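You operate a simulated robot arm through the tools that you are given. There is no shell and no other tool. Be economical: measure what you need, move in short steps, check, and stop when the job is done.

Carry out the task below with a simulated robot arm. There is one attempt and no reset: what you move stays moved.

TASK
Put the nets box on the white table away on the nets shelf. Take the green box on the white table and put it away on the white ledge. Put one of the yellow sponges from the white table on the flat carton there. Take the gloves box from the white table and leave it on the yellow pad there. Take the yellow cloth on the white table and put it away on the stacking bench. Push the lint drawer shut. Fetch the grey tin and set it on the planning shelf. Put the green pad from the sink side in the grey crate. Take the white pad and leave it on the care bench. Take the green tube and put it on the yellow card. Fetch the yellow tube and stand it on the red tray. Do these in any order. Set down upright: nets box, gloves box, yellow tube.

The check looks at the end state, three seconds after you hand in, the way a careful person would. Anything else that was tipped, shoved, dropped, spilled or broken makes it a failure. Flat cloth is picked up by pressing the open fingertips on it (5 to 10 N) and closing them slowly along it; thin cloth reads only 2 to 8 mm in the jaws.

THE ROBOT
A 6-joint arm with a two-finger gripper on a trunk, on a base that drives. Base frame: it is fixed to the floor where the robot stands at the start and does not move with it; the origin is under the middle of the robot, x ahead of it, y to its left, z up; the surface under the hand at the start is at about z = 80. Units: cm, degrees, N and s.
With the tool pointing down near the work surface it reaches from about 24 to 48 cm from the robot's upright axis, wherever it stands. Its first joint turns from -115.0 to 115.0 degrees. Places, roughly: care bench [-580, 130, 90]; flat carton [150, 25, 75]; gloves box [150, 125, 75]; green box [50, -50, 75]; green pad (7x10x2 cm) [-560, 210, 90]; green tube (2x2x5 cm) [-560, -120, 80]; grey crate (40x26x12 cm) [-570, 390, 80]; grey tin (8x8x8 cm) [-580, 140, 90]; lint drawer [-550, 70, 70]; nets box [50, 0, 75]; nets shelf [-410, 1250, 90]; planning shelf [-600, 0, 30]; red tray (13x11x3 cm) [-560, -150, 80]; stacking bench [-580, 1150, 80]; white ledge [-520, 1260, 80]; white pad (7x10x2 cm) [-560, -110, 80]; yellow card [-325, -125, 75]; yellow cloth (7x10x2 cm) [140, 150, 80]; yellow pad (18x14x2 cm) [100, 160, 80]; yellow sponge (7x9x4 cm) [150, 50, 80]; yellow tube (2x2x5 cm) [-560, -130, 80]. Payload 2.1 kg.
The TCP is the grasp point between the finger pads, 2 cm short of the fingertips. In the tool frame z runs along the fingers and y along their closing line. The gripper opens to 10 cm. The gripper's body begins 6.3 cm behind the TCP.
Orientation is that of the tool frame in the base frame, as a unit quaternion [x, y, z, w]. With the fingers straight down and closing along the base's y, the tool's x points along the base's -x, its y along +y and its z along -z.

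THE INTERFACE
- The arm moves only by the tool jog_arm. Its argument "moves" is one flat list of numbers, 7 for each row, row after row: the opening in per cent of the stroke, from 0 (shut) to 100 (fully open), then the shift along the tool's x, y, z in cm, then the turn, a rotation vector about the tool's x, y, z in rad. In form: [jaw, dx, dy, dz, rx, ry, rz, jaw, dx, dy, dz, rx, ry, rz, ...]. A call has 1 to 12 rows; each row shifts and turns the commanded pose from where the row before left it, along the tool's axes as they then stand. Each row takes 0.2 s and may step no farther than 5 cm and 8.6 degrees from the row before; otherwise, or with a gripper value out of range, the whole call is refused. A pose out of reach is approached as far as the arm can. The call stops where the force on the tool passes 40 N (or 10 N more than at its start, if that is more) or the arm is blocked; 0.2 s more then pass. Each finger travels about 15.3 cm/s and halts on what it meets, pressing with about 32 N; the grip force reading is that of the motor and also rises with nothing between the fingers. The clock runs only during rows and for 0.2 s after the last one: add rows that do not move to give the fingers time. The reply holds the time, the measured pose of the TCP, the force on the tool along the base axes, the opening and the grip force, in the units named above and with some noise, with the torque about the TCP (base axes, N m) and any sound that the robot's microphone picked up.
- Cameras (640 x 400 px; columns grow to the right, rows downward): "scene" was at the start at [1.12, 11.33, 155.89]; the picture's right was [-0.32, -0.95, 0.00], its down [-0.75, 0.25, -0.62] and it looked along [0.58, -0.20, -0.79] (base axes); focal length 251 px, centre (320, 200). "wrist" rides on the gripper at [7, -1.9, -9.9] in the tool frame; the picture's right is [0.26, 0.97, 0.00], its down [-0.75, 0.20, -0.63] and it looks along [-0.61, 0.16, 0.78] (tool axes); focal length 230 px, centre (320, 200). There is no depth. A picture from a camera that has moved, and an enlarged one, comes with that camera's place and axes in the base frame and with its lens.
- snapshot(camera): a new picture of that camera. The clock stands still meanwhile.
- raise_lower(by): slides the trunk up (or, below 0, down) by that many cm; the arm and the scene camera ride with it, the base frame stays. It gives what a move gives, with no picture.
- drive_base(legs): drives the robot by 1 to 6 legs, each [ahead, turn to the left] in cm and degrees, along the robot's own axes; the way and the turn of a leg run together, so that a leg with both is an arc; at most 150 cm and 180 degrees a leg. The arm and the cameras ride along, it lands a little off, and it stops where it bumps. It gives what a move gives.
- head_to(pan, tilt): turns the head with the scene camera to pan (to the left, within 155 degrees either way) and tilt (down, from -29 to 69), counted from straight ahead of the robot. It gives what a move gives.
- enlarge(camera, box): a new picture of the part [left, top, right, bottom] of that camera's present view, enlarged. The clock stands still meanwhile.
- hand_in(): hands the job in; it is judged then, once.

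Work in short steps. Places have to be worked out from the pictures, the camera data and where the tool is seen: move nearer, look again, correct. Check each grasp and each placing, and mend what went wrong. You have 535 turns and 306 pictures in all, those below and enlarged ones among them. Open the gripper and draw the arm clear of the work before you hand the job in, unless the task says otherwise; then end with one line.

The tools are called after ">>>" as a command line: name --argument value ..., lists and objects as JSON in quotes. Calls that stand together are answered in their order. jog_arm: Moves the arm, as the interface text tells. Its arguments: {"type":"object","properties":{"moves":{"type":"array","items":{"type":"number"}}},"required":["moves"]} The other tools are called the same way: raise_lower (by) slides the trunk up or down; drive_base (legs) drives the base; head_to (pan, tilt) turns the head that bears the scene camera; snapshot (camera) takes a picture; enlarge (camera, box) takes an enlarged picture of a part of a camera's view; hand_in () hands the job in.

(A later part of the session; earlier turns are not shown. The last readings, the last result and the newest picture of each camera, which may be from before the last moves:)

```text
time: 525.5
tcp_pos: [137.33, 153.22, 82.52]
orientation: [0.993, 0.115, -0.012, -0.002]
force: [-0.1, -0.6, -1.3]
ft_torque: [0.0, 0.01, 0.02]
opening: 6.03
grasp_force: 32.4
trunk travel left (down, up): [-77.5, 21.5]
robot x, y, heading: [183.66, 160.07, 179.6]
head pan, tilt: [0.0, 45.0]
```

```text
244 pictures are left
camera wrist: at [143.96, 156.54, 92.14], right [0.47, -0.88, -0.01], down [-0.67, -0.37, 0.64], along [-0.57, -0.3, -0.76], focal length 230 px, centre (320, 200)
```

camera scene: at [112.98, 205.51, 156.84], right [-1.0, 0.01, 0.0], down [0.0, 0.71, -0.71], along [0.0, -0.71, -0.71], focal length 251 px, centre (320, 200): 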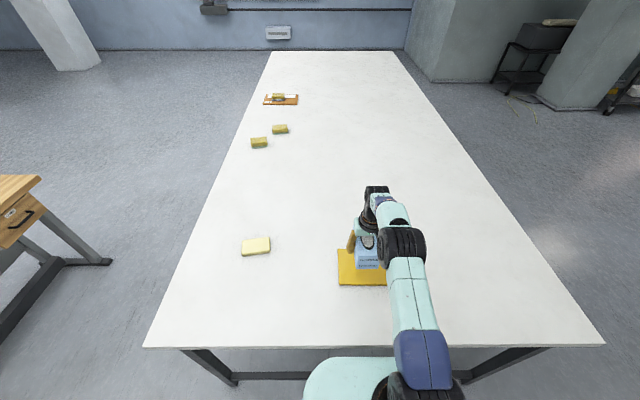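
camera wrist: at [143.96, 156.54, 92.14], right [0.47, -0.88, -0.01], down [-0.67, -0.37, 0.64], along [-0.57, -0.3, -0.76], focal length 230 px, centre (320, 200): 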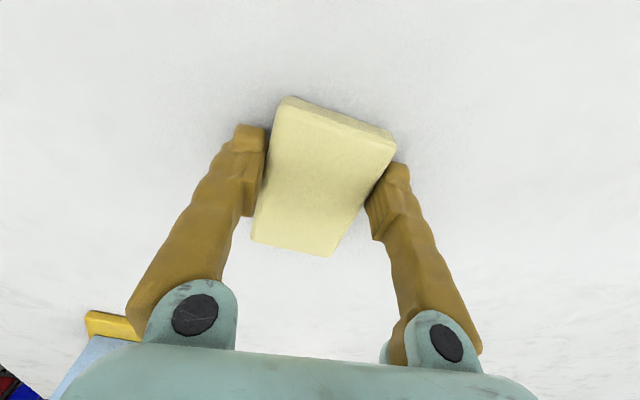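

Held at 6.0 cm. Lift, retract, straighten; then start the trip to the stacking bench.

>>> jog_arm --moves '[20, 0, 0, -3, 0, 0, 0, 20, 0, 0, -4.5, 0, 0, 0, 20, 1, 0, -4.5, 0, 0, 0.1, 20, 3, 0, -3.5, 0, 0, 0.1, 20, 3.5, 0, -3.5, 0, 0, 0, 20, 3.5, 0, -3, 0, 0, 0]'

>>> snapshot --camera "wrist"

>>> drive_base --legs '[[-16, 0], [0, -90], [80, 0], [0, 69], [150, 0], [0, -30]]'

```text
time: 526.9
tcp_pos: [149.03, 154.16, 103.96]
orientation: [1.0, 0.015, -0.012, -0.001]
force: [0.6, 0.0, -0.7]
ft_torque: [0.02, 0.04, 0.01]
opening: 6.03
grasp_force: 31.9
trunk travel left (down, up): [-77.5, 21.5]
robot x, y, heading: [183.48, 160.04, 179.8]
head pan, tilt: [0.0, 45.0]
```

```text
243 pictures are left
camera wrist: at [156.24, 156.11, 113.63], right [0.29, -0.96, -0.01], down [-0.73, -0.22, 0.65], along [-0.62, -0.18, -0.76], focal length 230 px, centre (320, 200)
```

wrist: 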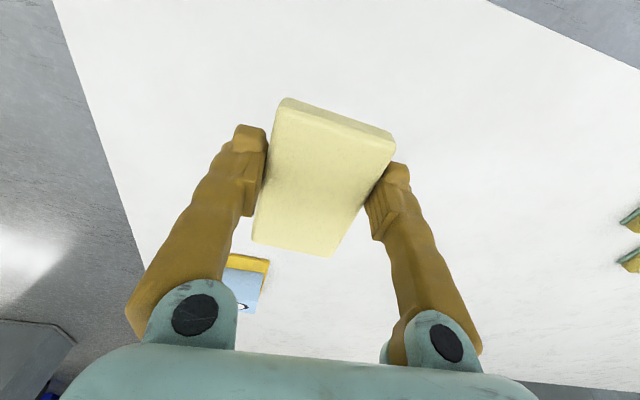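

```text
time: 547.6
tcp_pos: [28.06, 316.79, 103.88]
orientation: [0.914, -0.405, -0.01, -0.006]
force: [-0.3, 0.8, -0.5]
ft_torque: [0.0, -0.02, 0.01]
opening: 5.98
grasp_force: 31.9
trunk travel left (down, up): [-77.5, 21.5]
robot x, y, heading: [55.36, 294.41, 130.5]
head pan, tilt: [0.0, 45.0]
```

>>> drive_base --legs '[[0, -24.5], [150, 0], [150, 0]]'

```text
time: 563.3
tcp_pos: [-31.21, 617.05, 103.87]
orientation: [0.794, -0.607, -0.008, -0.008]
force: [0.1, 0.8, -0.7]
ft_torque: [-0.01, -0.01, -0.01]
opening: 5.99
grasp_force: 32.0
trunk travel left (down, up): [-77.5, 21.5]
robot x, y, heading: [-17.52, 584.79, 103.3]
head pan, tilt: [0.0, 45.0]
```

>>> drive_base --legs '[[0, -7.5], [150, 0], [50, 0]]'

```text
time: 573.7
tcp_pos: [-43.19, 815.56, 103.98]
orientation: [0.747, -0.665, -0.008, -0.008]
force: [-0.5, 0.1, -0.5]
ft_torque: [-0.01, 0.0, 0.0]
opening: 6.01
grasp_force: 32.0
trunk travel left (down, up): [-77.5, 21.5]
robot x, y, heading: [-34.47, 781.76, 94.4]
head pan, tilt: [0.0, 45.0]
```

>>> drive_base --legs '[[0, 2.5], [98, 0], [98, 0], [0, 45], [140, 0]]'

```text
time: 592.7
tcp_pos: [-195.38, 1086.89, 103.82]
orientation: [0.945, -0.326, -0.011, -0.004]
force: [-0.1, 0.0, 0.0]
ft_torque: [-0.02, 0.03, 0.0]
opening: 6.02
grasp_force: 31.7
trunk travel left (down, up): [-77.5, 21.5]
robot x, y, heading: [-164.96, 1068.93, 139.9]
head pan, tilt: [0.0, 45.0]
```

>>> drive_base --legs '[[0, 20], [150, 0], [0, 13], [140, 0], [0, 7]]'

>>> head_to --pan 0 --tilt 40

>>> snapshot --camera "scene"

```text
time: 609.2
tcp_pos: [-478.89, 1127.94, 103.9]
orientation: [1.0, 0.028, -0.011, -0.001]
force: [0.5, 0.3, 0.2]
ft_torque: [0.03, 0.02, -0.02]
opening: 5.96
grasp_force: 32.3
trunk travel left (down, up): [-77.5, 21.5]
robot x, y, heading: [-444.56, 1134.44, -178.6]
head pan, tilt: [0.0, 45.0]
```

```text
time: 609.8
tcp_pos: [-478.88, 1127.89, 104.01]
orientation: [1.0, 0.028, -0.012, -0.001]
force: [0.2, -0.1, -0.6]
ft_torque: [-0.01, 0.01, 0.01]
opening: 6.0
grasp_force: 32.1
trunk travel left (down, up): [-77.5, 21.5]
robot x, y, heading: [-444.4, 1134.72, -178.5]
head pan, tilt: [0.0, 40.0]
```

```text
242 pictures are left
camera scene: at [-446.59, 1120.37, 157.56], right [-0.02, 1.0, 0.0], down [0.64, 0.02, -0.77], along [-0.77, -0.02, -0.64], focal length 251 px, centre (320, 200)
```

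scene: 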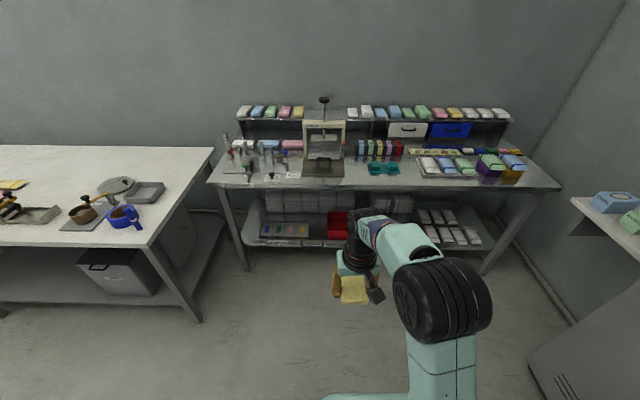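

>>> enlarge --camera "scene" --box '[205, 90, 405, 215]'

>>> enlarge --camera "scene" --box '[365, 90, 565, 215]'

```text
3.20 times, centred on (305, 152) of scene
camera zoom: at [-446.59, 1120.37, 157.56], right [-0.02, 1.0, 0.0], down [0.64, 0.02, -0.77], along [-0.77, -0.02, -0.64], focal length 804 px, centre (368, 352)
```

zoom: 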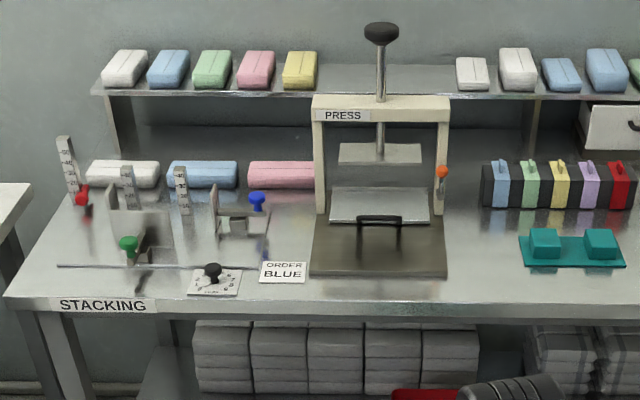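

```text
3.20 times, centred on (465, 152) of scene
camera zoom: at [-446.59, 1120.37, 157.56], right [-0.02, 1.0, 0.0], down [0.64, 0.02, -0.77], along [-0.77, -0.02, -0.64], focal length 804 px, centre (-144, 352)
```

zoom: 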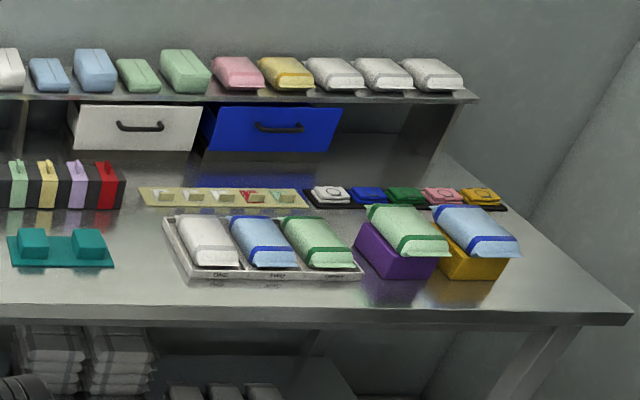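

Bench is labelled STACKING. A free strip at y≈1161–1172 lies between the teal pads and the tray; I'll approach that square on.

>>> drive_base --legs '[[0, -91], [33, 0], [0, 90], [55, 0]]'

>>> snapshot --camera "wrist"

>>> head_to --pan 0 --tilt 50

>>> snapshot --camera "scene"

```text
time: 622.3
tcp_pos: [-535.1, 1157.07, 104.04]
orientation: [0.999, 0.04, -0.012, -0.001]
force: [0.4, -0.6, -0.5]
ft_torque: [-0.01, -0.01, 0.02]
opening: 5.99
grasp_force: 32.0
trunk travel left (down, up): [-77.5, 21.5]
robot x, y, heading: [-500.64, 1164.54, -177.1]
head pan, tilt: [0.0, 40.0]
```

```text
239 pictures are left
camera wrist: at [-528.06, 1159.38, 113.57], right [0.33, -0.94, -0.01], down [-0.72, -0.26, 0.65], along [-0.61, -0.21, -0.76], focal length 230 px, centre (320, 200)
```

wrist: 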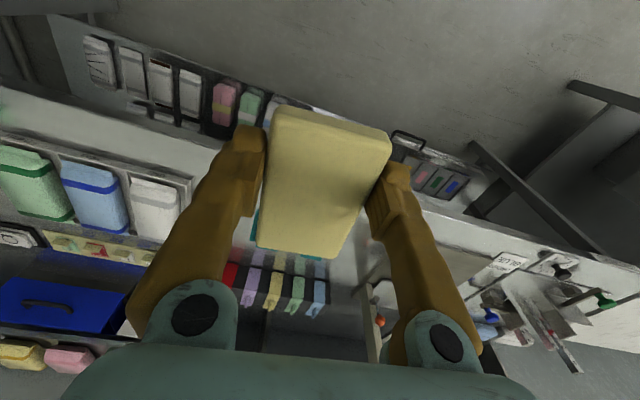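

```text
time: 623.0
tcp_pos: [-535.15, 1157.14, 103.95]
orientation: [0.999, 0.04, -0.011, 0.0]
force: [0.6, 0.3, -0.8]
ft_torque: [0.01, -0.02, 0.03]
opening: 6.0
grasp_force: 31.7
trunk travel left (down, up): [-77.5, 21.5]
robot x, y, heading: [-500.82, 1164.3, -177.4]
head pan, tilt: [0.0, 50.0]
```

```text
238 pictures are left
camera scene: at [-501.97, 1150.33, 156.15], right [-0.05, 1.0, 0.0], down [0.77, 0.04, -0.64], along [-0.64, -0.03, -0.77], focal length 251 px, centre (320, 200)
```

scene: 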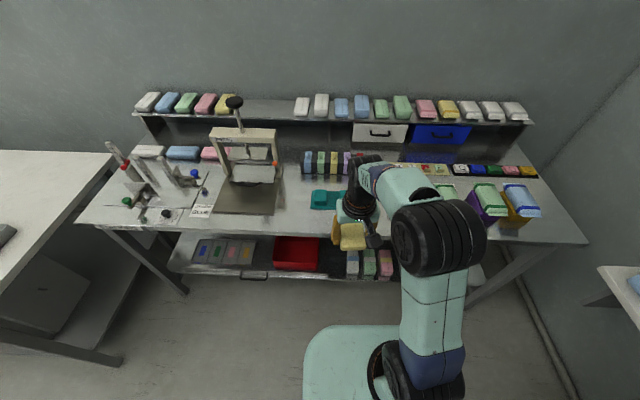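

The strip between press and teal pads (y≈1132–1144) is better visible. Shift to stand in front of it.

>>> drive_base --legs '[[0, 47], [24, 0], [0, -48]]'

>>> snapshot --camera "scene"

```text
time: 629.0
tcp_pos: [-550.91, 1140.1, 103.88]
orientation: [1.0, 0.025, -0.011, -0.001]
force: [0.2, -0.7, -0.8]
ft_torque: [0.0, 0.01, -0.01]
opening: 6.0
grasp_force: 32.0
trunk travel left (down, up): [-77.5, 21.5]
robot x, y, heading: [-516.22, 1146.82, -179.0]
head pan, tilt: [0.0, 50.0]
```

```text
237 pictures are left
camera scene: at [-517.96, 1132.41, 156.15], right [-0.02, 1.0, 0.0], down [0.77, 0.02, -0.64], along [-0.64, -0.01, -0.77], focal length 251 px, centre (320, 200)
```

scene: 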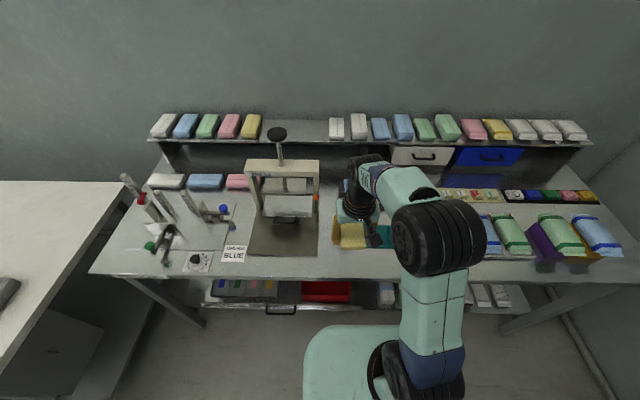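

>>> jog_arm --moves '[20, -4, 0.5, 1, 0, 0, 0, 20, -3, 0.5, 3, 0, 0, 0, 20, -2.1, 0.4, 4, 0, 0, 0]'

>>> snapshot --camera "wrist"

>>> snapshot --camera "scene"

```text
time: 629.8
tcp_pos: [-560.47, 1138.0, 96.07]
orientation: [1.0, 0.027, -0.011, -0.001]
force: [-0.3, -0.3, 0.8]
ft_torque: [-0.02, 0.02, 0.01]
opening: 5.97
grasp_force: 31.6
trunk travel left (down, up): [-77.5, 21.5]
robot x, y, heading: [-516.43, 1146.65, -178.6]
head pan, tilt: [0.0, 50.0]
```

```text
236 pictures are left
camera wrist: at [-553.39, 1140.16, 105.72], right [0.31, -0.95, -0.01], down [-0.72, -0.24, 0.65], along [-0.62, -0.19, -0.76], focal length 230 px, centre (320, 200)
```

wrist: 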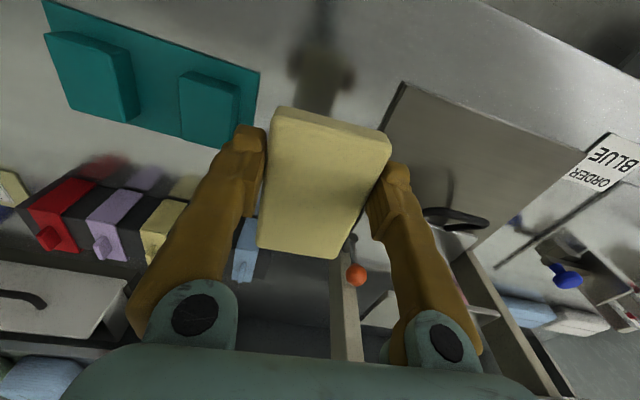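

```text
235 pictures are left
camera scene: at [-518.13, 1132.37, 156.14], right [-0.02, 1.0, 0.0], down [0.77, 0.02, -0.64], along [-0.64, -0.01, -0.77], focal length 251 px, centre (320, 200)
```

scene: 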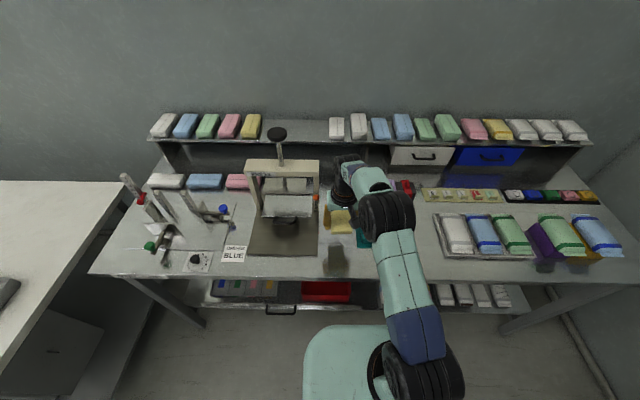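

Gap is well centred under the cloth. Lower.

>>> jog_arm --moves '[20, 0, -0.2, 4.5, 0, 0, 0, 20, 0, 0, 4, 0, 0, 0, 20, 0, 0, 1.2, 0, 0, 0, 20, 0, 0, 0.7, 0, 0, 0, 20, 0, 0, 0.5, 0, 0, 0, 20, 0, 0, 0.5, 0, 0, 0, 20, 0, 0, 0, 0, 0, 0]'

```text
time: 631.4
tcp_pos: [-560.42, 1138.31, 84.84]
orientation: [1.0, 0.026, -0.011, -0.001]
force: [-1.0, -0.1, 0.3]
ft_torque: [-0.04, -0.04, -0.02]
opening: 6.0
grasp_force: 32.6
trunk travel left (down, up): [-77.5, 21.5]
robot x, y, heading: [-516.95, 1146.76, -178.7]
head pan, tilt: [0.0, 50.0]
```

>>> jog_arm --moves '[20, 0, 0, 0.4, 0, 0, 0, 20, 0, 0, 0.4, 0, 0, 0, 20, 0, 0, 0.4, 0, 0, 0, 20, 0, 0, 0.3, 0, 0, 0, 20, 0, 0, 0, 0, 0, 0]'

```text
time: 632.2
tcp_pos: [-560.46, 1138.36, 84.3]
orientation: [0.999, 0.027, -0.019, 0.001]
force: [8.1, 0.9, 22.5]
ft_torque: [0.03, -0.3, 0.01]
opening: 6.0
grasp_force: 32.3
trunk travel left (down, up): [-77.5, 21.5]
robot x, y, heading: [-516.54, 1146.81, -178.7]
head pan, tilt: [0.0, 50.0]
stopped in row 3: the force on the tool passed its limit at 42 N (the readings are from after the stop); the commanded pose is now the measured one
```

Contact. Release to only 78 % and rise straight up.

>>> jog_arm --moves '[20, 0, 0, -0.1, 0, 0, 0, 78, 0, 0, 0, 0, 0, 0, 78, 0, 0, 0, 0, 0, 0, 78, 0, 0, -3, 0, 0, 0, 78, 0, 0, -4.5, 0, 0, 0, 78, 0, 0, -4.5, 0, 0, 0, 78, 3, 0, -3, 0, 0, 0]'

>>> snapshot --camera "wrist"

```text
time: 633.8
tcp_pos: [-556.8, 1138.63, 98.65]
orientation: [1.0, 0.026, -0.017, -0.001]
force: [0.9, 0.3, 0.2]
ft_torque: [0.0, 0.04, -0.05]
opening: 7.8
grasp_force: 0.1
trunk travel left (down, up): [-77.5, 21.5]
robot x, y, heading: [-516.69, 1146.51, -178.8]
head pan, tilt: [0.0, 50.0]
```

```text
234 pictures are left
camera wrist: at [-549.56, 1140.77, 108.28], right [0.31, -0.95, -0.01], down [-0.72, -0.24, 0.65], along [-0.63, -0.2, -0.76], focal length 230 px, centre (320, 200)
```

wrist: 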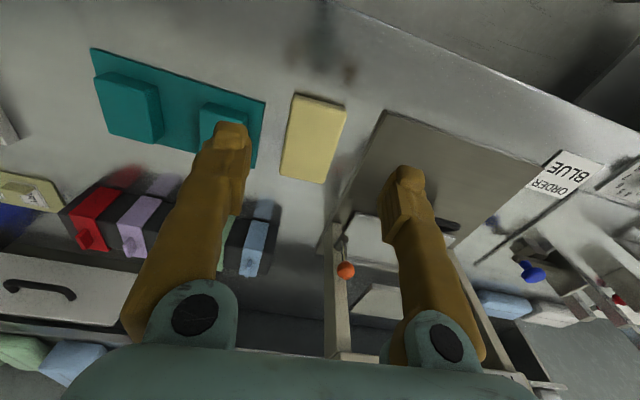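

Cloth is down flat. Retract, back off and look south for a route towards the west wall.

>>> jog_arm --moves '[78, 4, 0, -2, 0, 0, 0, 78, 4, 0, -2, 0, 0, 0]'

>>> drive_base --legs '[[-70, 0], [0, 90]]'

>>> head_to --pan 0 --tilt 20

>>> snapshot --camera "scene"

```text
time: 634.4
tcp_pos: [-548.68, 1139.18, 102.6]
orientation: [0.999, 0.028, -0.017, 0.0]
force: [-0.4, 0.0, -0.1]
ft_torque: [-0.02, 0.04, -0.01]
opening: 7.81
grasp_force: 0.1
trunk travel left (down, up): [-77.5, 21.5]
robot x, y, heading: [-516.47, 1146.84, -179.0]
head pan, tilt: [0.0, 50.0]
```

```text
time: 642.1
tcp_pos: [-438.44, 1115.64, 102.47]
orientation: [0.686, 0.727, -0.011, 0.013]
force: [0.2, 0.8, -0.1]
ft_torque: [0.04, 0.0, 0.01]
opening: 7.81
grasp_force: 0.1
trunk travel left (down, up): [-77.5, 21.5]
robot x, y, heading: [-445.96, 1148.31, -88.6]
head pan, tilt: [0.0, 50.0]
```

```text
time: 643.1
tcp_pos: [-438.52, 1115.58, 102.57]
orientation: [0.685, 0.728, -0.011, 0.012]
force: [-0.2, -0.8, 0.2]
ft_torque: [-0.01, -0.01, 0.0]
opening: 7.79
grasp_force: 0.0
trunk travel left (down, up): [-77.5, 21.5]
robot x, y, heading: [-446.42, 1148.04, -88.7]
head pan, tilt: [0.0, 20.0]
```

```text
233 pictures are left
camera scene: at [-432.14, 1144.71, 160.7], right [-1.0, -0.03, 0.0], down [-0.01, 0.34, -0.94], along [0.02, -0.94, -0.34], focal length 251 px, centre (320, 200)
```

scene: 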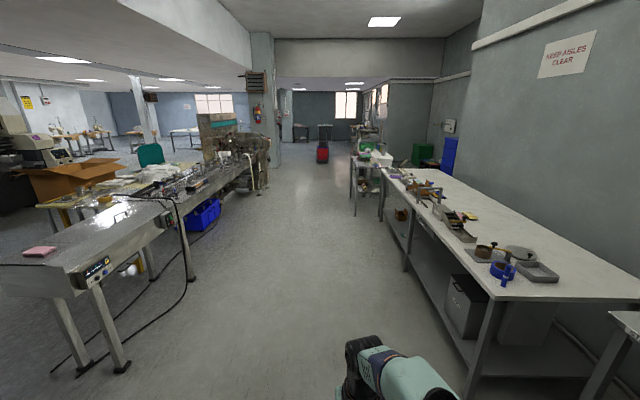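

The aisle at x≈-395 is clear. Drive south to y≈620 and look again.

>>> drive_base --legs '[[0, 8], [150, 0], [150, 0], [0, -6], [150, 0]]'

>>> head_to --pan -25 --tilt 20

>>> snapshot --camera "scene"

```text
time: 665.8
tcp_pos: [-378.96, 668.83, 102.42]
orientation: [0.679, 0.734, -0.012, 0.013]
force: [0.0, 0.1, -0.4]
ft_torque: [0.04, -0.01, -0.03]
opening: 7.8
grasp_force: 0.1
trunk travel left (down, up): [-77.5, 21.5]
robot x, y, heading: [-386.91, 700.95, -87.4]
head pan, tilt: [0.0, 20.0]
```

```text
time: 666.7
tcp_pos: [-378.95, 668.74, 102.52]
orientation: [0.68, 0.733, -0.013, 0.012]
force: [-0.2, -0.1, 0.2]
ft_torque: [-0.03, 0.01, -0.02]
opening: 7.79
grasp_force: 0.0
trunk travel left (down, up): [-77.5, 21.5]
robot x, y, heading: [-387.27, 701.23, -87.4]
head pan, tilt: [-25.0, 20.0]
```

```text
232 pictures are left
camera scene: at [-377.06, 698.72, 160.71], right [-0.92, 0.38, 0.0], down [0.13, 0.32, -0.94], along [-0.36, -0.87, -0.34], focal length 251 px, centre (320, 200)
```

scene: 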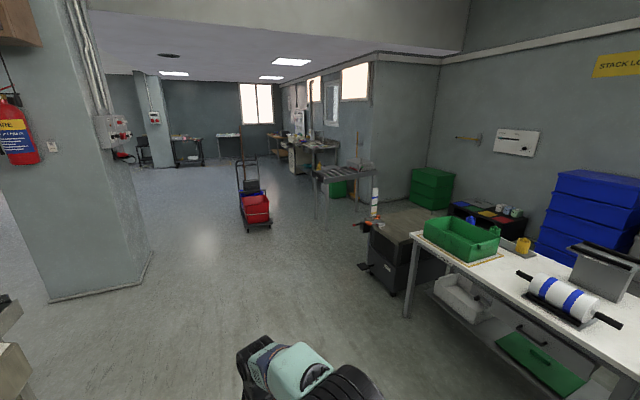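

Trolley at (-416, 357) and the column leave a lane at x≈-343. Go through it.

>>> drive_base --legs '[[0, 9], [113, 0], [113, 0], [0, -12], [150, 0], [50, 0]]'

>>> head_to --pan -60 --tilt 20

>>> snapshot --camera "scene"

```text
time: 688.5
tcp_pos: [-329.08, 254.52, 102.42]
orientation: [0.688, 0.725, -0.012, 0.012]
force: [0.8, 0.3, 0.0]
ft_torque: [0.04, -0.01, -0.01]
opening: 7.81
grasp_force: 0.0
trunk travel left (down, up): [-77.5, 21.5]
robot x, y, heading: [-336.53, 286.95, -88.9]
head pan, tilt: [-25.0, 20.0]
```

```text
time: 689.5
tcp_pos: [-329.12, 254.3, 102.51]
orientation: [0.689, 0.725, -0.012, 0.011]
force: [0.5, 0.3, 0.7]
ft_torque: [0.02, -0.03, -0.01]
opening: 7.79
grasp_force: 0.1
trunk travel left (down, up): [-77.5, 21.5]
robot x, y, heading: [-336.47, 286.81, -89.0]
head pan, tilt: [-60.0, 20.0]
```

```text
231 pictures are left
camera scene: at [-330.76, 288.0, 160.71], right [-0.52, 0.86, 0.0], down [0.29, 0.18, -0.94], along [-0.8, -0.49, -0.34], focal length 251 px, centre (320, 200)
```

scene: 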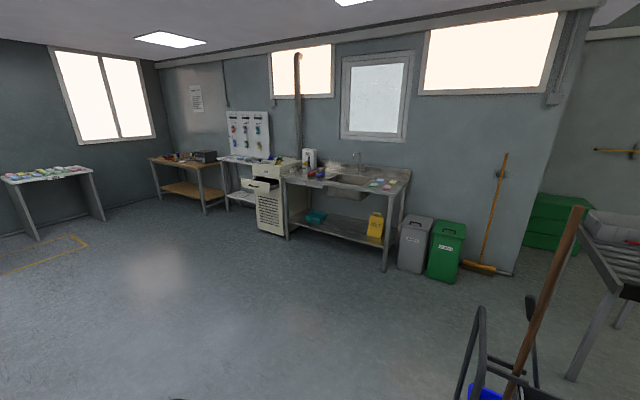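

>>> enlarge --camera "scene" --box '[220, 130, 420, 250]'

>>> enlarge --camera "scene" --box '[140, 120, 260, 220]'

```text
3.20 times, centred on (320, 190) of scene
camera zoom: at [-330.76, 288.0, 160.71], right [-0.52, 0.86, 0.0], down [0.29, 0.18, -0.94], along [-0.8, -0.49, -0.34], focal length 804 px, centre (320, 232)
```

zoom: 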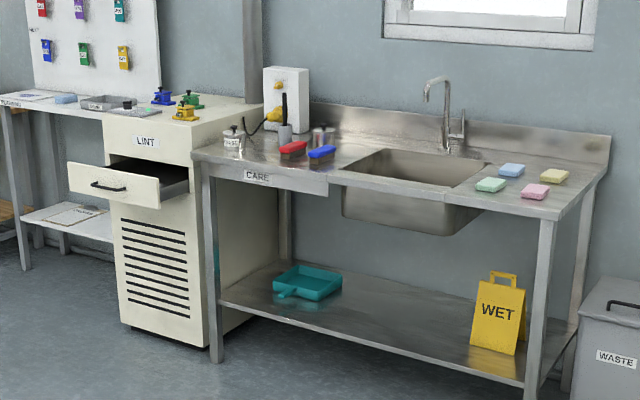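

```text
4.00 times, centred on (200, 170) of scene
camera zoom: at [-330.76, 288.0, 160.71], right [-0.52, 0.86, 0.0], down [0.29, 0.18, -0.94], along [-0.8, -0.49, -0.34], focal length 1005 px, centre (800, 320)
```

zoom: 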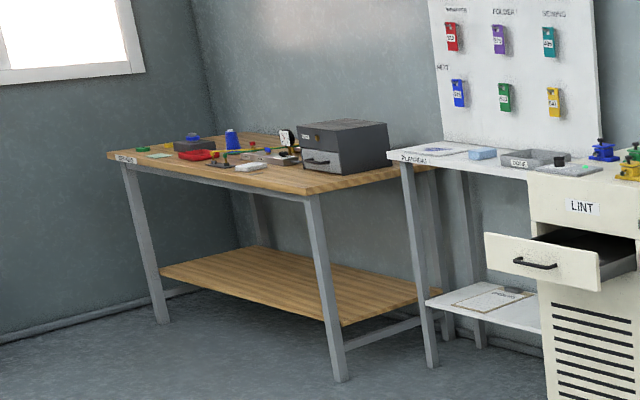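

Care bench, tins, drawer, planning shelf and pads identified. Green pad at ≈(-558, 210, z 91). Drive up to it.

>>> drive_base --legs '[[0, -65], [85, 0], [85, 0], [0, -26]]'

>>> head_to --pan 0 --tilt 40

>>> snapshot --camera "scene"

```text
time: 702.3
tcp_pos: [-521.3, 204.4, 102.47]
orientation: [1.0, 0.02, -0.017, 0.0]
force: [0.2, -0.6, 0.6]
ft_torque: [0.0, 0.03, 0.03]
opening: 7.78
grasp_force: 0.0
trunk travel left (down, up): [-77.5, 21.5]
robot x, y, heading: [-489.11, 211.22, -179.9]
head pan, tilt: [-60.0, 20.0]
```

```text
time: 703.6
tcp_pos: [-521.29, 204.35, 102.48]
orientation: [1.0, 0.019, -0.016, 0.001]
force: [-0.7, -0.5, -1.3]
ft_torque: [0.0, 0.0, 0.0]
opening: 7.81
grasp_force: 0.0
trunk travel left (down, up): [-77.5, 21.5]
robot x, y, heading: [-488.94, 211.11, -179.7]
head pan, tilt: [0.0, 40.0]
```

```text
228 pictures are left
camera scene: at [-491.34, 197.09, 157.57], right [0.0, 1.0, 0.0], down [0.64, 0.0, -0.77], along [-0.77, 0.0, -0.64], focal length 251 px, centre (320, 200)
```

scene: 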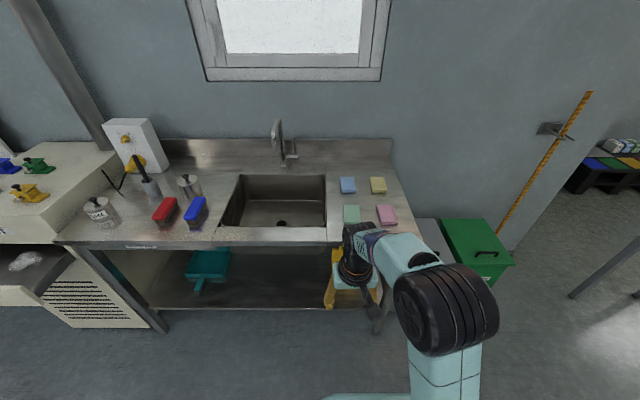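

>>> snapshot --camera "wrist"

```text
227 pictures are left
camera wrist: at [-514.17, 206.39, 112.08], right [0.29, -0.96, -0.01], down [-0.72, -0.23, 0.65], along [-0.63, -0.19, -0.76], focal length 230 px, centre (320, 200)
```

wrist: 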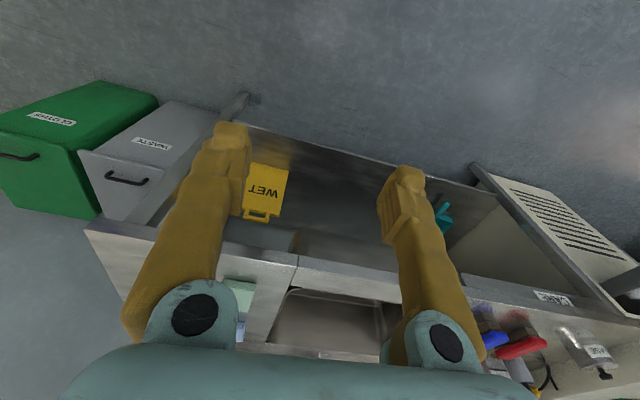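

Triangulating gives bench top z≈83 with its front at x≈-556, pad at ≈(-570, 210). Drive 32 cm nearer and look with the wrist camera.

>>> drive_base --legs '[[32, 0]]'

>>> snapshot --camera "wrist"

```text
time: 705.8
tcp_pos: [-553.52, 204.1, 102.57]
orientation: [1.0, 0.018, -0.016, 0.001]
force: [0.2, 0.7, -0.7]
ft_torque: [0.03, 0.01, 0.0]
opening: 7.81
grasp_force: 0.1
trunk travel left (down, up): [-77.5, 21.5]
robot x, y, heading: [-521.36, 210.76, -179.9]
head pan, tilt: [0.0, 40.0]
```

```text
226 pictures are left
camera wrist: at [-546.38, 206.28, 112.1], right [0.29, -0.96, -0.01], down [-0.72, -0.23, 0.65], along [-0.63, -0.18, -0.76], focal length 230 px, centre (320, 200)
```

wrist: 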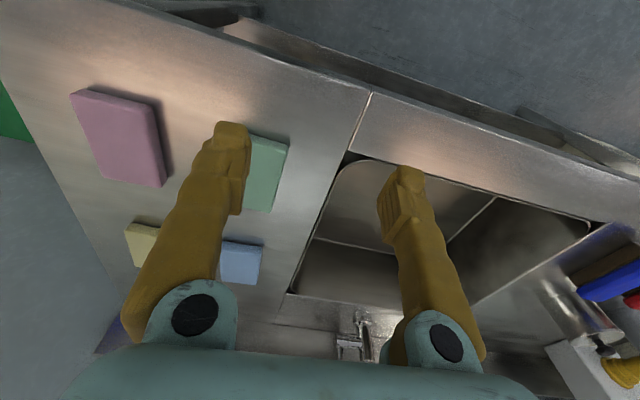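

Bench top is really z≈88.5; green pad centre ≈ (-563.6, 210). Move over it at z≈96.

>>> jog_arm --moves '[100, -3.3, -2.1, 2, 0, 0, 0, 100, -3.3, -2.1, 2, 0, 0, 0, 100, -3.3, -2.1, 2, 0, 0, 0]'

>>> snapshot --camera "wrist"

```text
time: 706.6
tcp_pos: [-563.83, 210.24, 96.45]
orientation: [1.0, 0.019, -0.016, 0.001]
force: [0.3, -0.1, 0.3]
ft_torque: [-0.01, -0.01, 0.01]
opening: 10.01
grasp_force: 0.1
trunk travel left (down, up): [-77.5, 21.5]
robot x, y, heading: [-521.03, 211.18, -179.8]
head pan, tilt: [0.0, 40.0]
```

```text
225 pictures are left
camera wrist: at [-556.67, 212.35, 106.01], right [0.29, -0.96, -0.01], down [-0.72, -0.23, 0.65], along [-0.63, -0.19, -0.76], focal length 230 px, centre (320, 200)
```

wrist: 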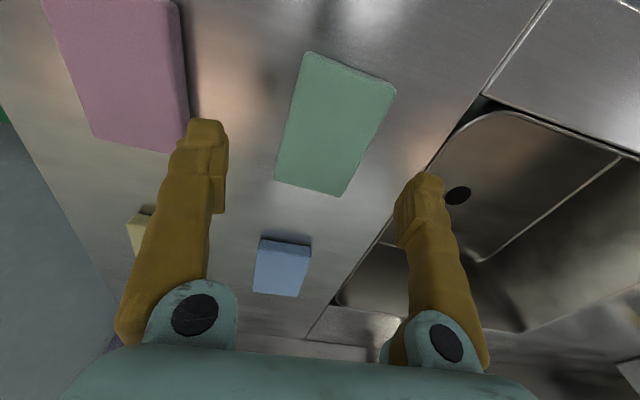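

Aligned; shift 0.6 cm and descend to just above the bench, then close.

>>> jog_arm --moves '[100, -0.3, 0.6, 4, 0, 0, 0, 100, 0, 0, 1.3, 0, 0, 0, 100, 0, 0, 0.4, 0, 0, 0, 100, 0, 0, 0, 0, 0, 0]'

>>> snapshot --camera "wrist"

```text
time: 707.6
tcp_pos: [-564.44, 209.49, 91.08]
orientation: [1.0, 0.018, -0.015, 0.001]
force: [-0.3, -0.2, 0.2]
ft_torque: [-0.03, -0.04, -0.03]
opening: 9.98
grasp_force: 0.1
trunk travel left (down, up): [-77.5, 21.5]
robot x, y, heading: [-521.14, 211.11, -179.4]
head pan, tilt: [0.0, 40.0]
```

```text
224 pictures are left
camera wrist: at [-557.17, 211.61, 100.62], right [0.29, -0.96, -0.01], down [-0.72, -0.23, 0.65], along [-0.63, -0.18, -0.76], focal length 230 px, centre (320, 200)
```

wrist: 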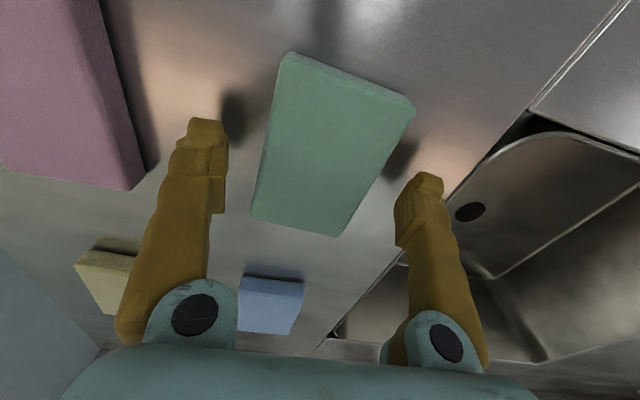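

>>> jog_arm --moves '[100, 0, 0, 0.6, 0, 0, 0, 100, 0, 0, 0.4, 0, 0, 0, 100, 0, 0, 0.3, 0, 0, 0, 100, 0, 0, 0, 0, 0, 0]'

>>> snapshot --camera "wrist"

```text
time: 708.6
tcp_pos: [-564.37, 209.57, 89.82]
orientation: [1.0, 0.019, -0.016, 0.001]
force: [-0.6, 0.6, 0.4]
ft_torque: [0.0, 0.01, 0.01]
opening: 10.01
grasp_force: 0.1
trunk travel left (down, up): [-77.5, 21.5]
robot x, y, heading: [-521.44, 211.19, -179.9]
head pan, tilt: [0.0, 40.0]
```

```text
223 pictures are left
camera wrist: at [-557.21, 211.67, 99.45], right [0.29, -0.96, -0.01], down [-0.72, -0.23, 0.65], along [-0.63, -0.18, -0.76], focal length 230 px, centre (320, 200)
```

wrist: 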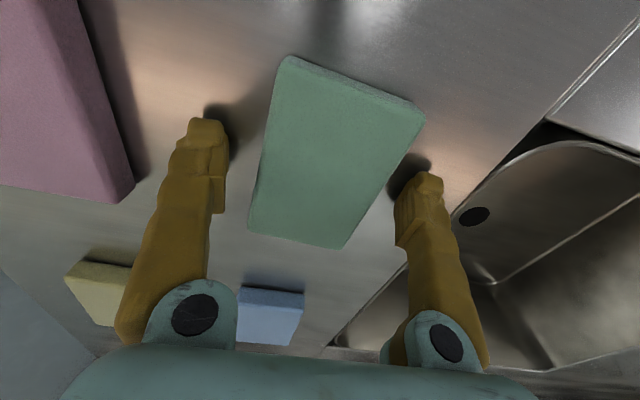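

Close to the surface. Lower a last 0.4 cm and close.

>>> jog_arm --moves '[100, 0, 0, 0.4, 0, 0, 0, 75, 0, 0, 0, 0, 0, 0, 60, 0, 0, 0, 0, 0, 0, 40, 0, 0, 0, 0, 0, 0, 20, 0, 0, 0, 0, 0, 0, 20, 0, 0, 0, 0, 0, 0, 20, 0, 0, -2, 0, 0, 0, 20, 0, 0, -4, 0, 0, 0]'

>>> snapshot --camera "wrist"

```text
time: 709.5
tcp_pos: [-564.39, 209.3, 89.95]
orientation: [1.0, 0.019, -0.025, 0.0]
force: [3.9, -4.7, 28.5]
ft_torque: [-0.36, -0.56, -0.08]
opening: 6.51
grasp_force: 45.7
trunk travel left (down, up): [-77.5, 21.5]
robot x, y, heading: [-521.41, 211.35, -179.5]
head pan, tilt: [0.0, 40.0]
stopped in row 4: the force on the tool passed its limit at 44 N (the readings are from after the stop); the commanded pose is now the measured one
```

```text
222 pictures are left
camera wrist: at [-557.0, 211.43, 99.44], right [0.29, -0.96, -0.01], down [-0.71, -0.23, 0.67], along [-0.64, -0.19, -0.75], focal length 230 px, centre (320, 200)
```

wrist: 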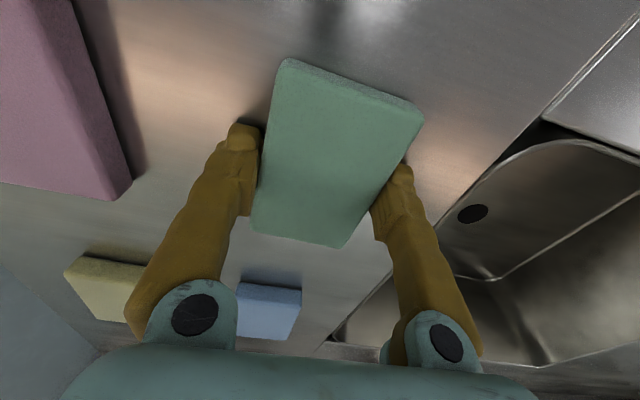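

The tips touched the bench (z≈87.8). Ease up 0.3 cm and finish closing, then lift.

>>> jog_arm --moves '[40, 0, 0, -0.3, 0, 0, 0, 20, 0, 0, 0, 0, 0, 0, 20, 0, 0, 0, 0, 0, 0, 20, 0, 0, -2, 0, 0, 0, 20, 0, 0, -4, 0, 0, 0, 20, 2, 0, -4, 0, 0, 0]'

>>> snapshot --camera "wrist"

```text
time: 710.9
tcp_pos: [-562.06, 209.72, 99.73]
orientation: [1.0, 0.018, -0.021, 0.001]
force: [-0.4, 0.2, -0.1]
ft_torque: [-0.01, 0.01, 0.02]
opening: 6.48
grasp_force: 31.9
trunk travel left (down, up): [-77.5, 21.5]
robot x, y, heading: [-521.25, 211.13, -179.4]
head pan, tilt: [0.0, 40.0]
```

```text
221 pictures are left
camera wrist: at [-554.74, 211.69, 109.19], right [0.29, -0.96, -0.01], down [-0.72, -0.23, 0.66], along [-0.63, -0.19, -0.75], focal length 230 px, centre (320, 200)
```

wrist: 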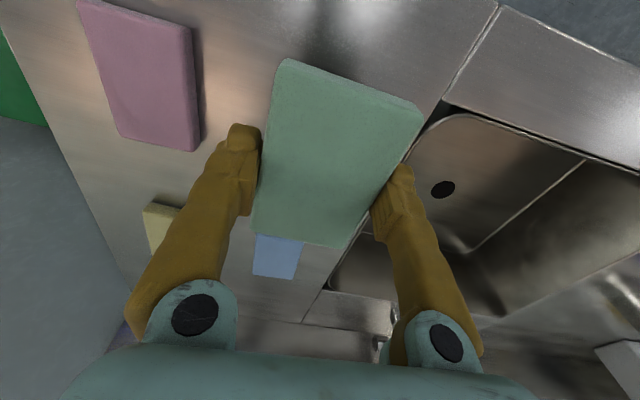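

Green pad held. Back off and look towards the crate table.

>>> drive_base --legs '[[-35, 0], [0, -70]]'

>>> head_to --pan 0 --tilt 25

>>> snapshot --camera "scene"

```text
time: 716.2
tcp_pos: [-500.82, 249.61, 99.59]
orientation: [0.827, -0.562, -0.017, -0.011]
force: [-0.1, -0.7, 0.1]
ft_torque: [0.02, -0.03, 0.0]
opening: 6.45
grasp_force: 31.4
trunk travel left (down, up): [-77.5, 21.5]
robot x, y, heading: [-485.56, 211.49, 110.1]
head pan, tilt: [0.0, 40.0]
```

```text
time: 717.0
tcp_pos: [-500.88, 249.55, 99.54]
orientation: [0.827, -0.562, -0.017, -0.012]
force: [-0.8, 0.3, 0.3]
ft_torque: [0.0, -0.03, -0.03]
opening: 6.46
grasp_force: 32.0
trunk travel left (down, up): [-77.5, 21.5]
robot x, y, heading: [-485.68, 211.03, 110.0]
head pan, tilt: [0.0, 25.0]
```

```text
220 pictures are left
camera scene: at [-499.78, 209.49, 159.89], right [0.94, 0.34, 0.0], down [0.14, -0.4, -0.91], along [-0.31, 0.85, -0.42], focal length 251 px, centre (320, 200)
```

scene: 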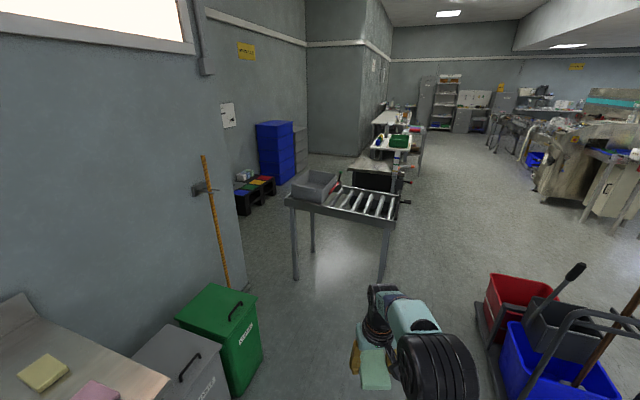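

>>> enlarge --camera "scene" --box '[260, 150, 420, 250]'

```text
4.00 times, centred on (340, 200) of scene
camera zoom: at [-499.78, 209.49, 159.89], right [0.94, 0.34, 0.0], down [0.14, -0.4, -0.91], along [-0.31, 0.85, -0.42], focal length 1005 px, centre (240, 200)
```

zoom: 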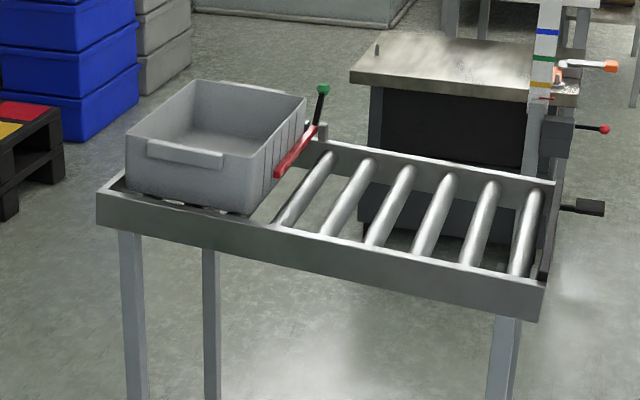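

Crate stands at x -581..-556, y 365..405 on the roller table. Approach from the south between the bins and table.

>>> drive_base --legs '[[0, 1.5], [98, 0], [0, 20], [34, 0], [0, -26]]'

>>> head_to --pan 0 --tilt 55

>>> snapshot --camera "scene"

>>> snapshot --camera "wrist"

```text
time: 726.6
tcp_pos: [-556.38, 365.4, 99.58]
orientation: [0.809, -0.588, -0.016, -0.012]
force: [-0.4, -0.3, -1.4]
ft_torque: [0.01, 0.01, -0.04]
opening: 6.44
grasp_force: 31.7
trunk travel left (down, up): [-77.5, 21.5]
robot x, y, heading: [-544.01, 326.39, 106.1]
head pan, tilt: [0.0, 25.0]
```

```text
time: 727.6
tcp_pos: [-556.32, 365.33, 99.6]
orientation: [0.809, -0.588, -0.017, -0.012]
force: [0.6, 0.4, -0.3]
ft_torque: [0.01, -0.01, 0.01]
opening: 6.46
grasp_force: 31.7
trunk travel left (down, up): [-77.5, 21.5]
robot x, y, heading: [-543.8, 326.22, 105.8]
head pan, tilt: [0.0, 55.0]
```

```text
218 pictures are left
camera scene: at [-557.4, 323.19, 155.5], right [0.96, 0.28, 0.0], down [0.23, -0.79, -0.57], along [-0.16, 0.55, -0.82], focal length 251 px, centre (320, 200)
```

scene: 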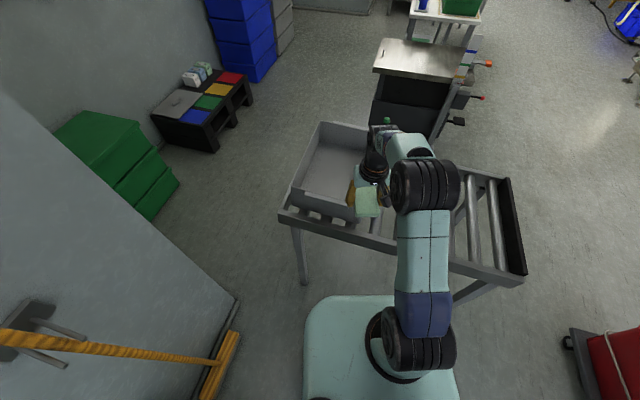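

```text
217 pictures are left
camera wrist: at [-552.35, 358.71, 109.12], right [-0.84, -0.54, -0.01], down [-0.41, 0.63, 0.66], along [-0.35, 0.56, -0.75], focal length 230 px, centre (320, 200)
```

wrist: 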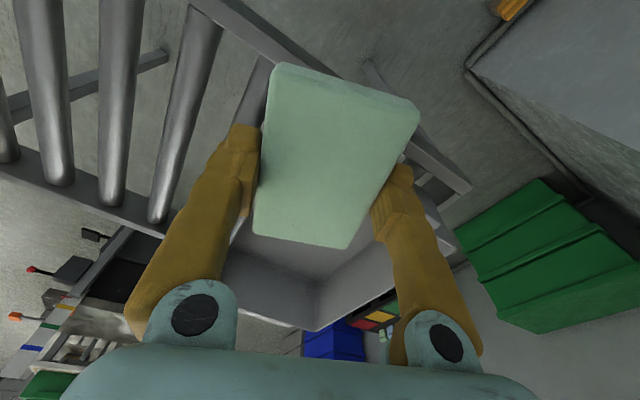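

Crate interior centre is x≈-568; I need to be a bit further left and forward.

>>> drive_base --legs '[[0, 53], [14, 0], [0, -57]]'

```text
time: 733.9
tcp_pos: [-567.37, 370.3, 99.58]
orientation: [0.794, -0.608, -0.015, -0.012]
force: [-0.1, -0.4, 0.6]
ft_torque: [0.0, -0.01, 0.01]
opening: 6.45
grasp_force: 32.2
trunk travel left (down, up): [-77.5, 21.5]
robot x, y, heading: [-556.85, 330.58, 103.1]
head pan, tilt: [0.0, 55.0]
```

>>> jog_arm --moves '[20, -3, -0.8, 0, 0, 0, 0.13, 20, -3, -0.6, 0, 0, 0, 0.13]'

>>> snapshot --camera "scene"

>>> snapshot --camera "wrist"

```text
time: 734.5
tcp_pos: [-567.32, 376.63, 99.73]
orientation: [0.707, -0.707, -0.017, -0.009]
force: [0.0, 0.8, -1.0]
ft_torque: [0.0, 0.01, 0.01]
opening: 6.42
grasp_force: 32.1
trunk travel left (down, up): [-77.5, 21.5]
robot x, y, heading: [-556.47, 330.44, 103.1]
head pan, tilt: [0.0, 55.0]
```

```text
216 pictures are left
camera scene: at [-570.53, 328.63, 155.5], right [0.97, 0.23, 0.0], down [0.19, -0.8, -0.57], along [-0.13, 0.56, -0.82], focal length 251 px, centre (320, 200)
```

scene: 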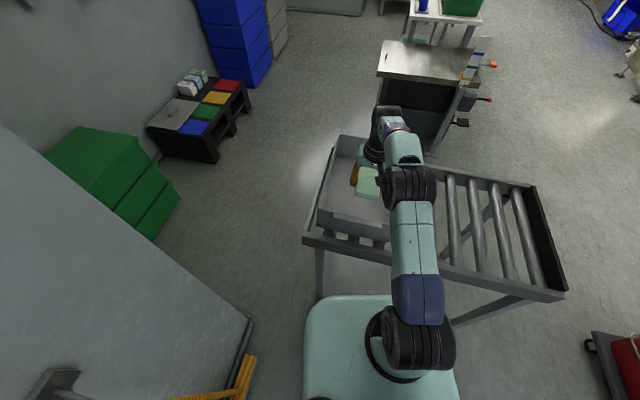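

```text
215 pictures are left
camera wrist: at [-565.34, 369.16, 109.3], right [-0.97, -0.26, 0.0], down [-0.19, 0.73, 0.66], along [-0.17, 0.64, -0.75], focal length 230 px, centre (320, 200)
```

wrist: 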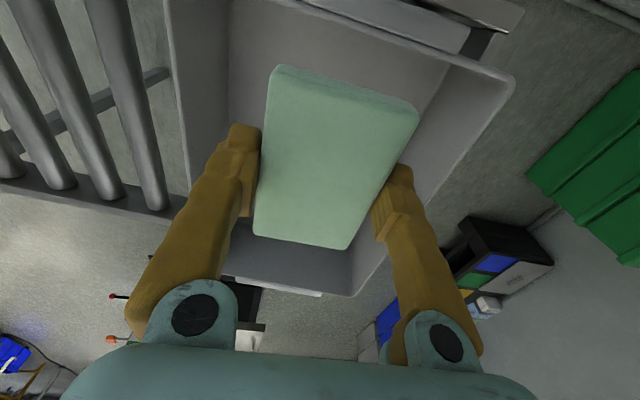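

Well centred above the crate. Lower in.

>>> jog_arm --moves '[20, 0, 0, 4.5, 0, 0, 0, 20, 0, 0, 4.5, 0, 0, 0, 20, 0, 0, 3, 0, 0, 0, 20, 0, 0, 1, 0, 0, 0, 20, 0, 0, 0.7, 0, 0, 0, 20, 0, 0, 0, 0, 0, 0]'

>>> snapshot --camera "wrist"

```text
time: 735.9
tcp_pos: [-567.54, 377.01, 86.03]
orientation: [0.708, -0.706, -0.018, -0.011]
force: [-0.5, -0.1, -0.2]
ft_torque: [0.03, 0.0, 0.03]
opening: 6.43
grasp_force: 31.8
trunk travel left (down, up): [-77.5, 21.5]
robot x, y, heading: [-556.53, 330.88, 103.4]
head pan, tilt: [0.0, 55.0]
```

```text
214 pictures are left
camera wrist: at [-565.53, 369.59, 95.54], right [-0.97, -0.26, 0.0], down [-0.2, 0.72, 0.66], along [-0.17, 0.64, -0.75], focal length 230 px, centre (320, 200)
```

wrist: 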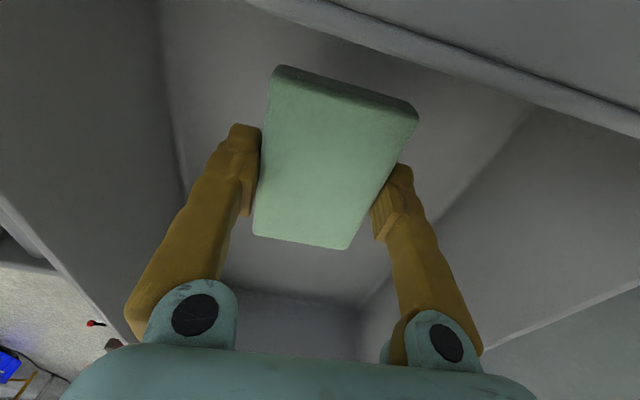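

>>> jog_arm --moves '[20, -1, 0, 0.4, 0, 0, 0, 20, 0, 0, 0.5, 0, 0, 0, 20, 0, 0, 0.5, 0, 0, 0, 20, 0, 0, 0.4, 0, 0, 0, 20, 0, 0, 0, 0, 0, 0]'

```text
time: 737.1
tcp_pos: [-567.42, 378.2, 84.39]
orientation: [0.708, -0.706, -0.018, -0.011]
force: [0.4, -0.5, -0.3]
ft_torque: [0.04, 0.02, 0.01]
opening: 6.41
grasp_force: 32.2
trunk travel left (down, up): [-77.5, 21.5]
robot x, y, heading: [-556.76, 330.87, 103.0]
head pan, tilt: [0.0, 55.0]
```

>>> jog_arm --moves '[20, 0, 0, 0.4, 0, 0, 0, 20, 0, 0, 0.4, 0, 0, 0, 20, 0, 0, 0.4, 0, 0, 0, 20, 0, 0, 0.3, 0, 0, 0, 20, 0, 0, 0, 0, 0, 0]'

```text
time: 738.3
tcp_pos: [-567.4, 377.81, 82.9]
orientation: [0.708, -0.706, -0.018, -0.011]
force: [-0.3, 0.2, 0.0]
ft_torque: [0.01, 0.01, -0.02]
opening: 6.4
grasp_force: 32.3
out of reach, approached as far as the arm can: row 3
trunk travel left (down, up): [-77.5, 21.5]
robot x, y, heading: [-556.68, 330.74, 103.4]
head pan, tilt: [0.0, 55.0]
```

Pad bottom is within a centimetre or so of the floor. Release and rise.

>>> jog_arm --moves '[75, 0, 0, 0, 0, 0, 0, 90, 0, 0, 0, 0, 0, 0, 90, 0, 0, -3, 0, 0, 0, 90, 0, 0, -4.5, 0, 0, 0, 90, 0, 0, -4.5, 0, 0, 0, 90, 0, 0, -4.5, 0, 0, 0, 90, 3, 0, -2, 0, 0, 0]'

>>> snapshot --camera "wrist"

```text
time: 739.9
tcp_pos: [-566.77, 374.01, 101.76]
orientation: [0.708, -0.706, -0.018, -0.012]
force: [0.5, 0.0, 0.4]
ft_torque: [-0.01, 0.02, 0.02]
opening: 9.0
grasp_force: 0.1
trunk travel left (down, up): [-77.5, 21.5]
robot x, y, heading: [-556.25, 330.75, 103.1]
head pan, tilt: [0.0, 55.0]
```

```text
213 pictures are left
camera wrist: at [-564.81, 366.71, 111.24], right [-0.97, -0.26, 0.0], down [-0.2, 0.72, 0.66], along [-0.17, 0.64, -0.75], focal length 230 px, centre (320, 200)
```

wrist: 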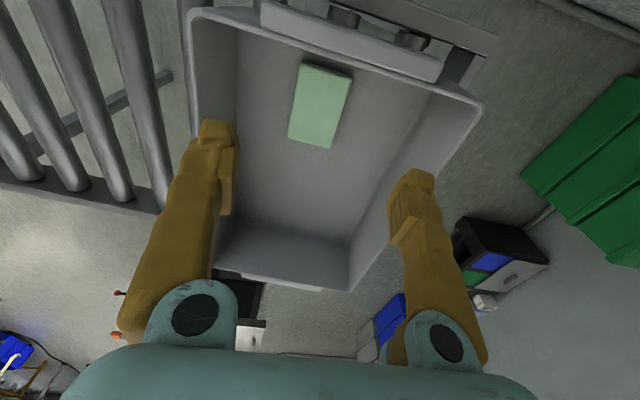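

Green pad is in the crate. Next: the grey tin on the care bench. Back out and drive south.

>>> drive_base --legs '[[0, 50], [-60, 0], [0, 119], [150, 0]]'

>>> head_to --pan -80 --tilt 35

>>> snapshot --camera "scene"

```text
time: 757.3
tcp_pos: [-503.0, 110.95, 101.67]
orientation: [0.78, 0.625, -0.012, 0.016]
force: [-0.1, -0.3, -0.3]
ft_torque: [0.0, -0.04, -0.01]
opening: 9.01
grasp_force: 0.1
trunk travel left (down, up): [-77.5, 21.5]
robot x, y, heading: [-503.26, 155.51, -89.6]
head pan, tilt: [0.0, 55.0]
```

```text
time: 758.8
tcp_pos: [-503.04, 110.86, 101.65]
orientation: [0.781, 0.625, -0.012, 0.016]
force: [0.3, 0.0, -0.5]
ft_torque: [0.01, 0.0, -0.02]
opening: 8.98
grasp_force: 0.0
trunk travel left (down, up): [-77.5, 21.5]
robot x, y, heading: [-503.15, 155.76, -89.9]
head pan, tilt: [-80.0, 35.0]
```

```text
212 pictures are left
camera scene: at [-497.96, 159.93, 158.32], right [-0.18, 0.98, 0.0], down [0.56, 0.1, -0.82], along [-0.81, -0.15, -0.57], focal length 251 px, centre (320, 200)
```

scene: 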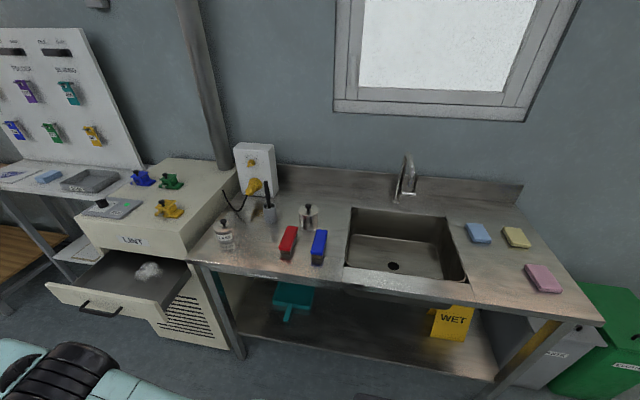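

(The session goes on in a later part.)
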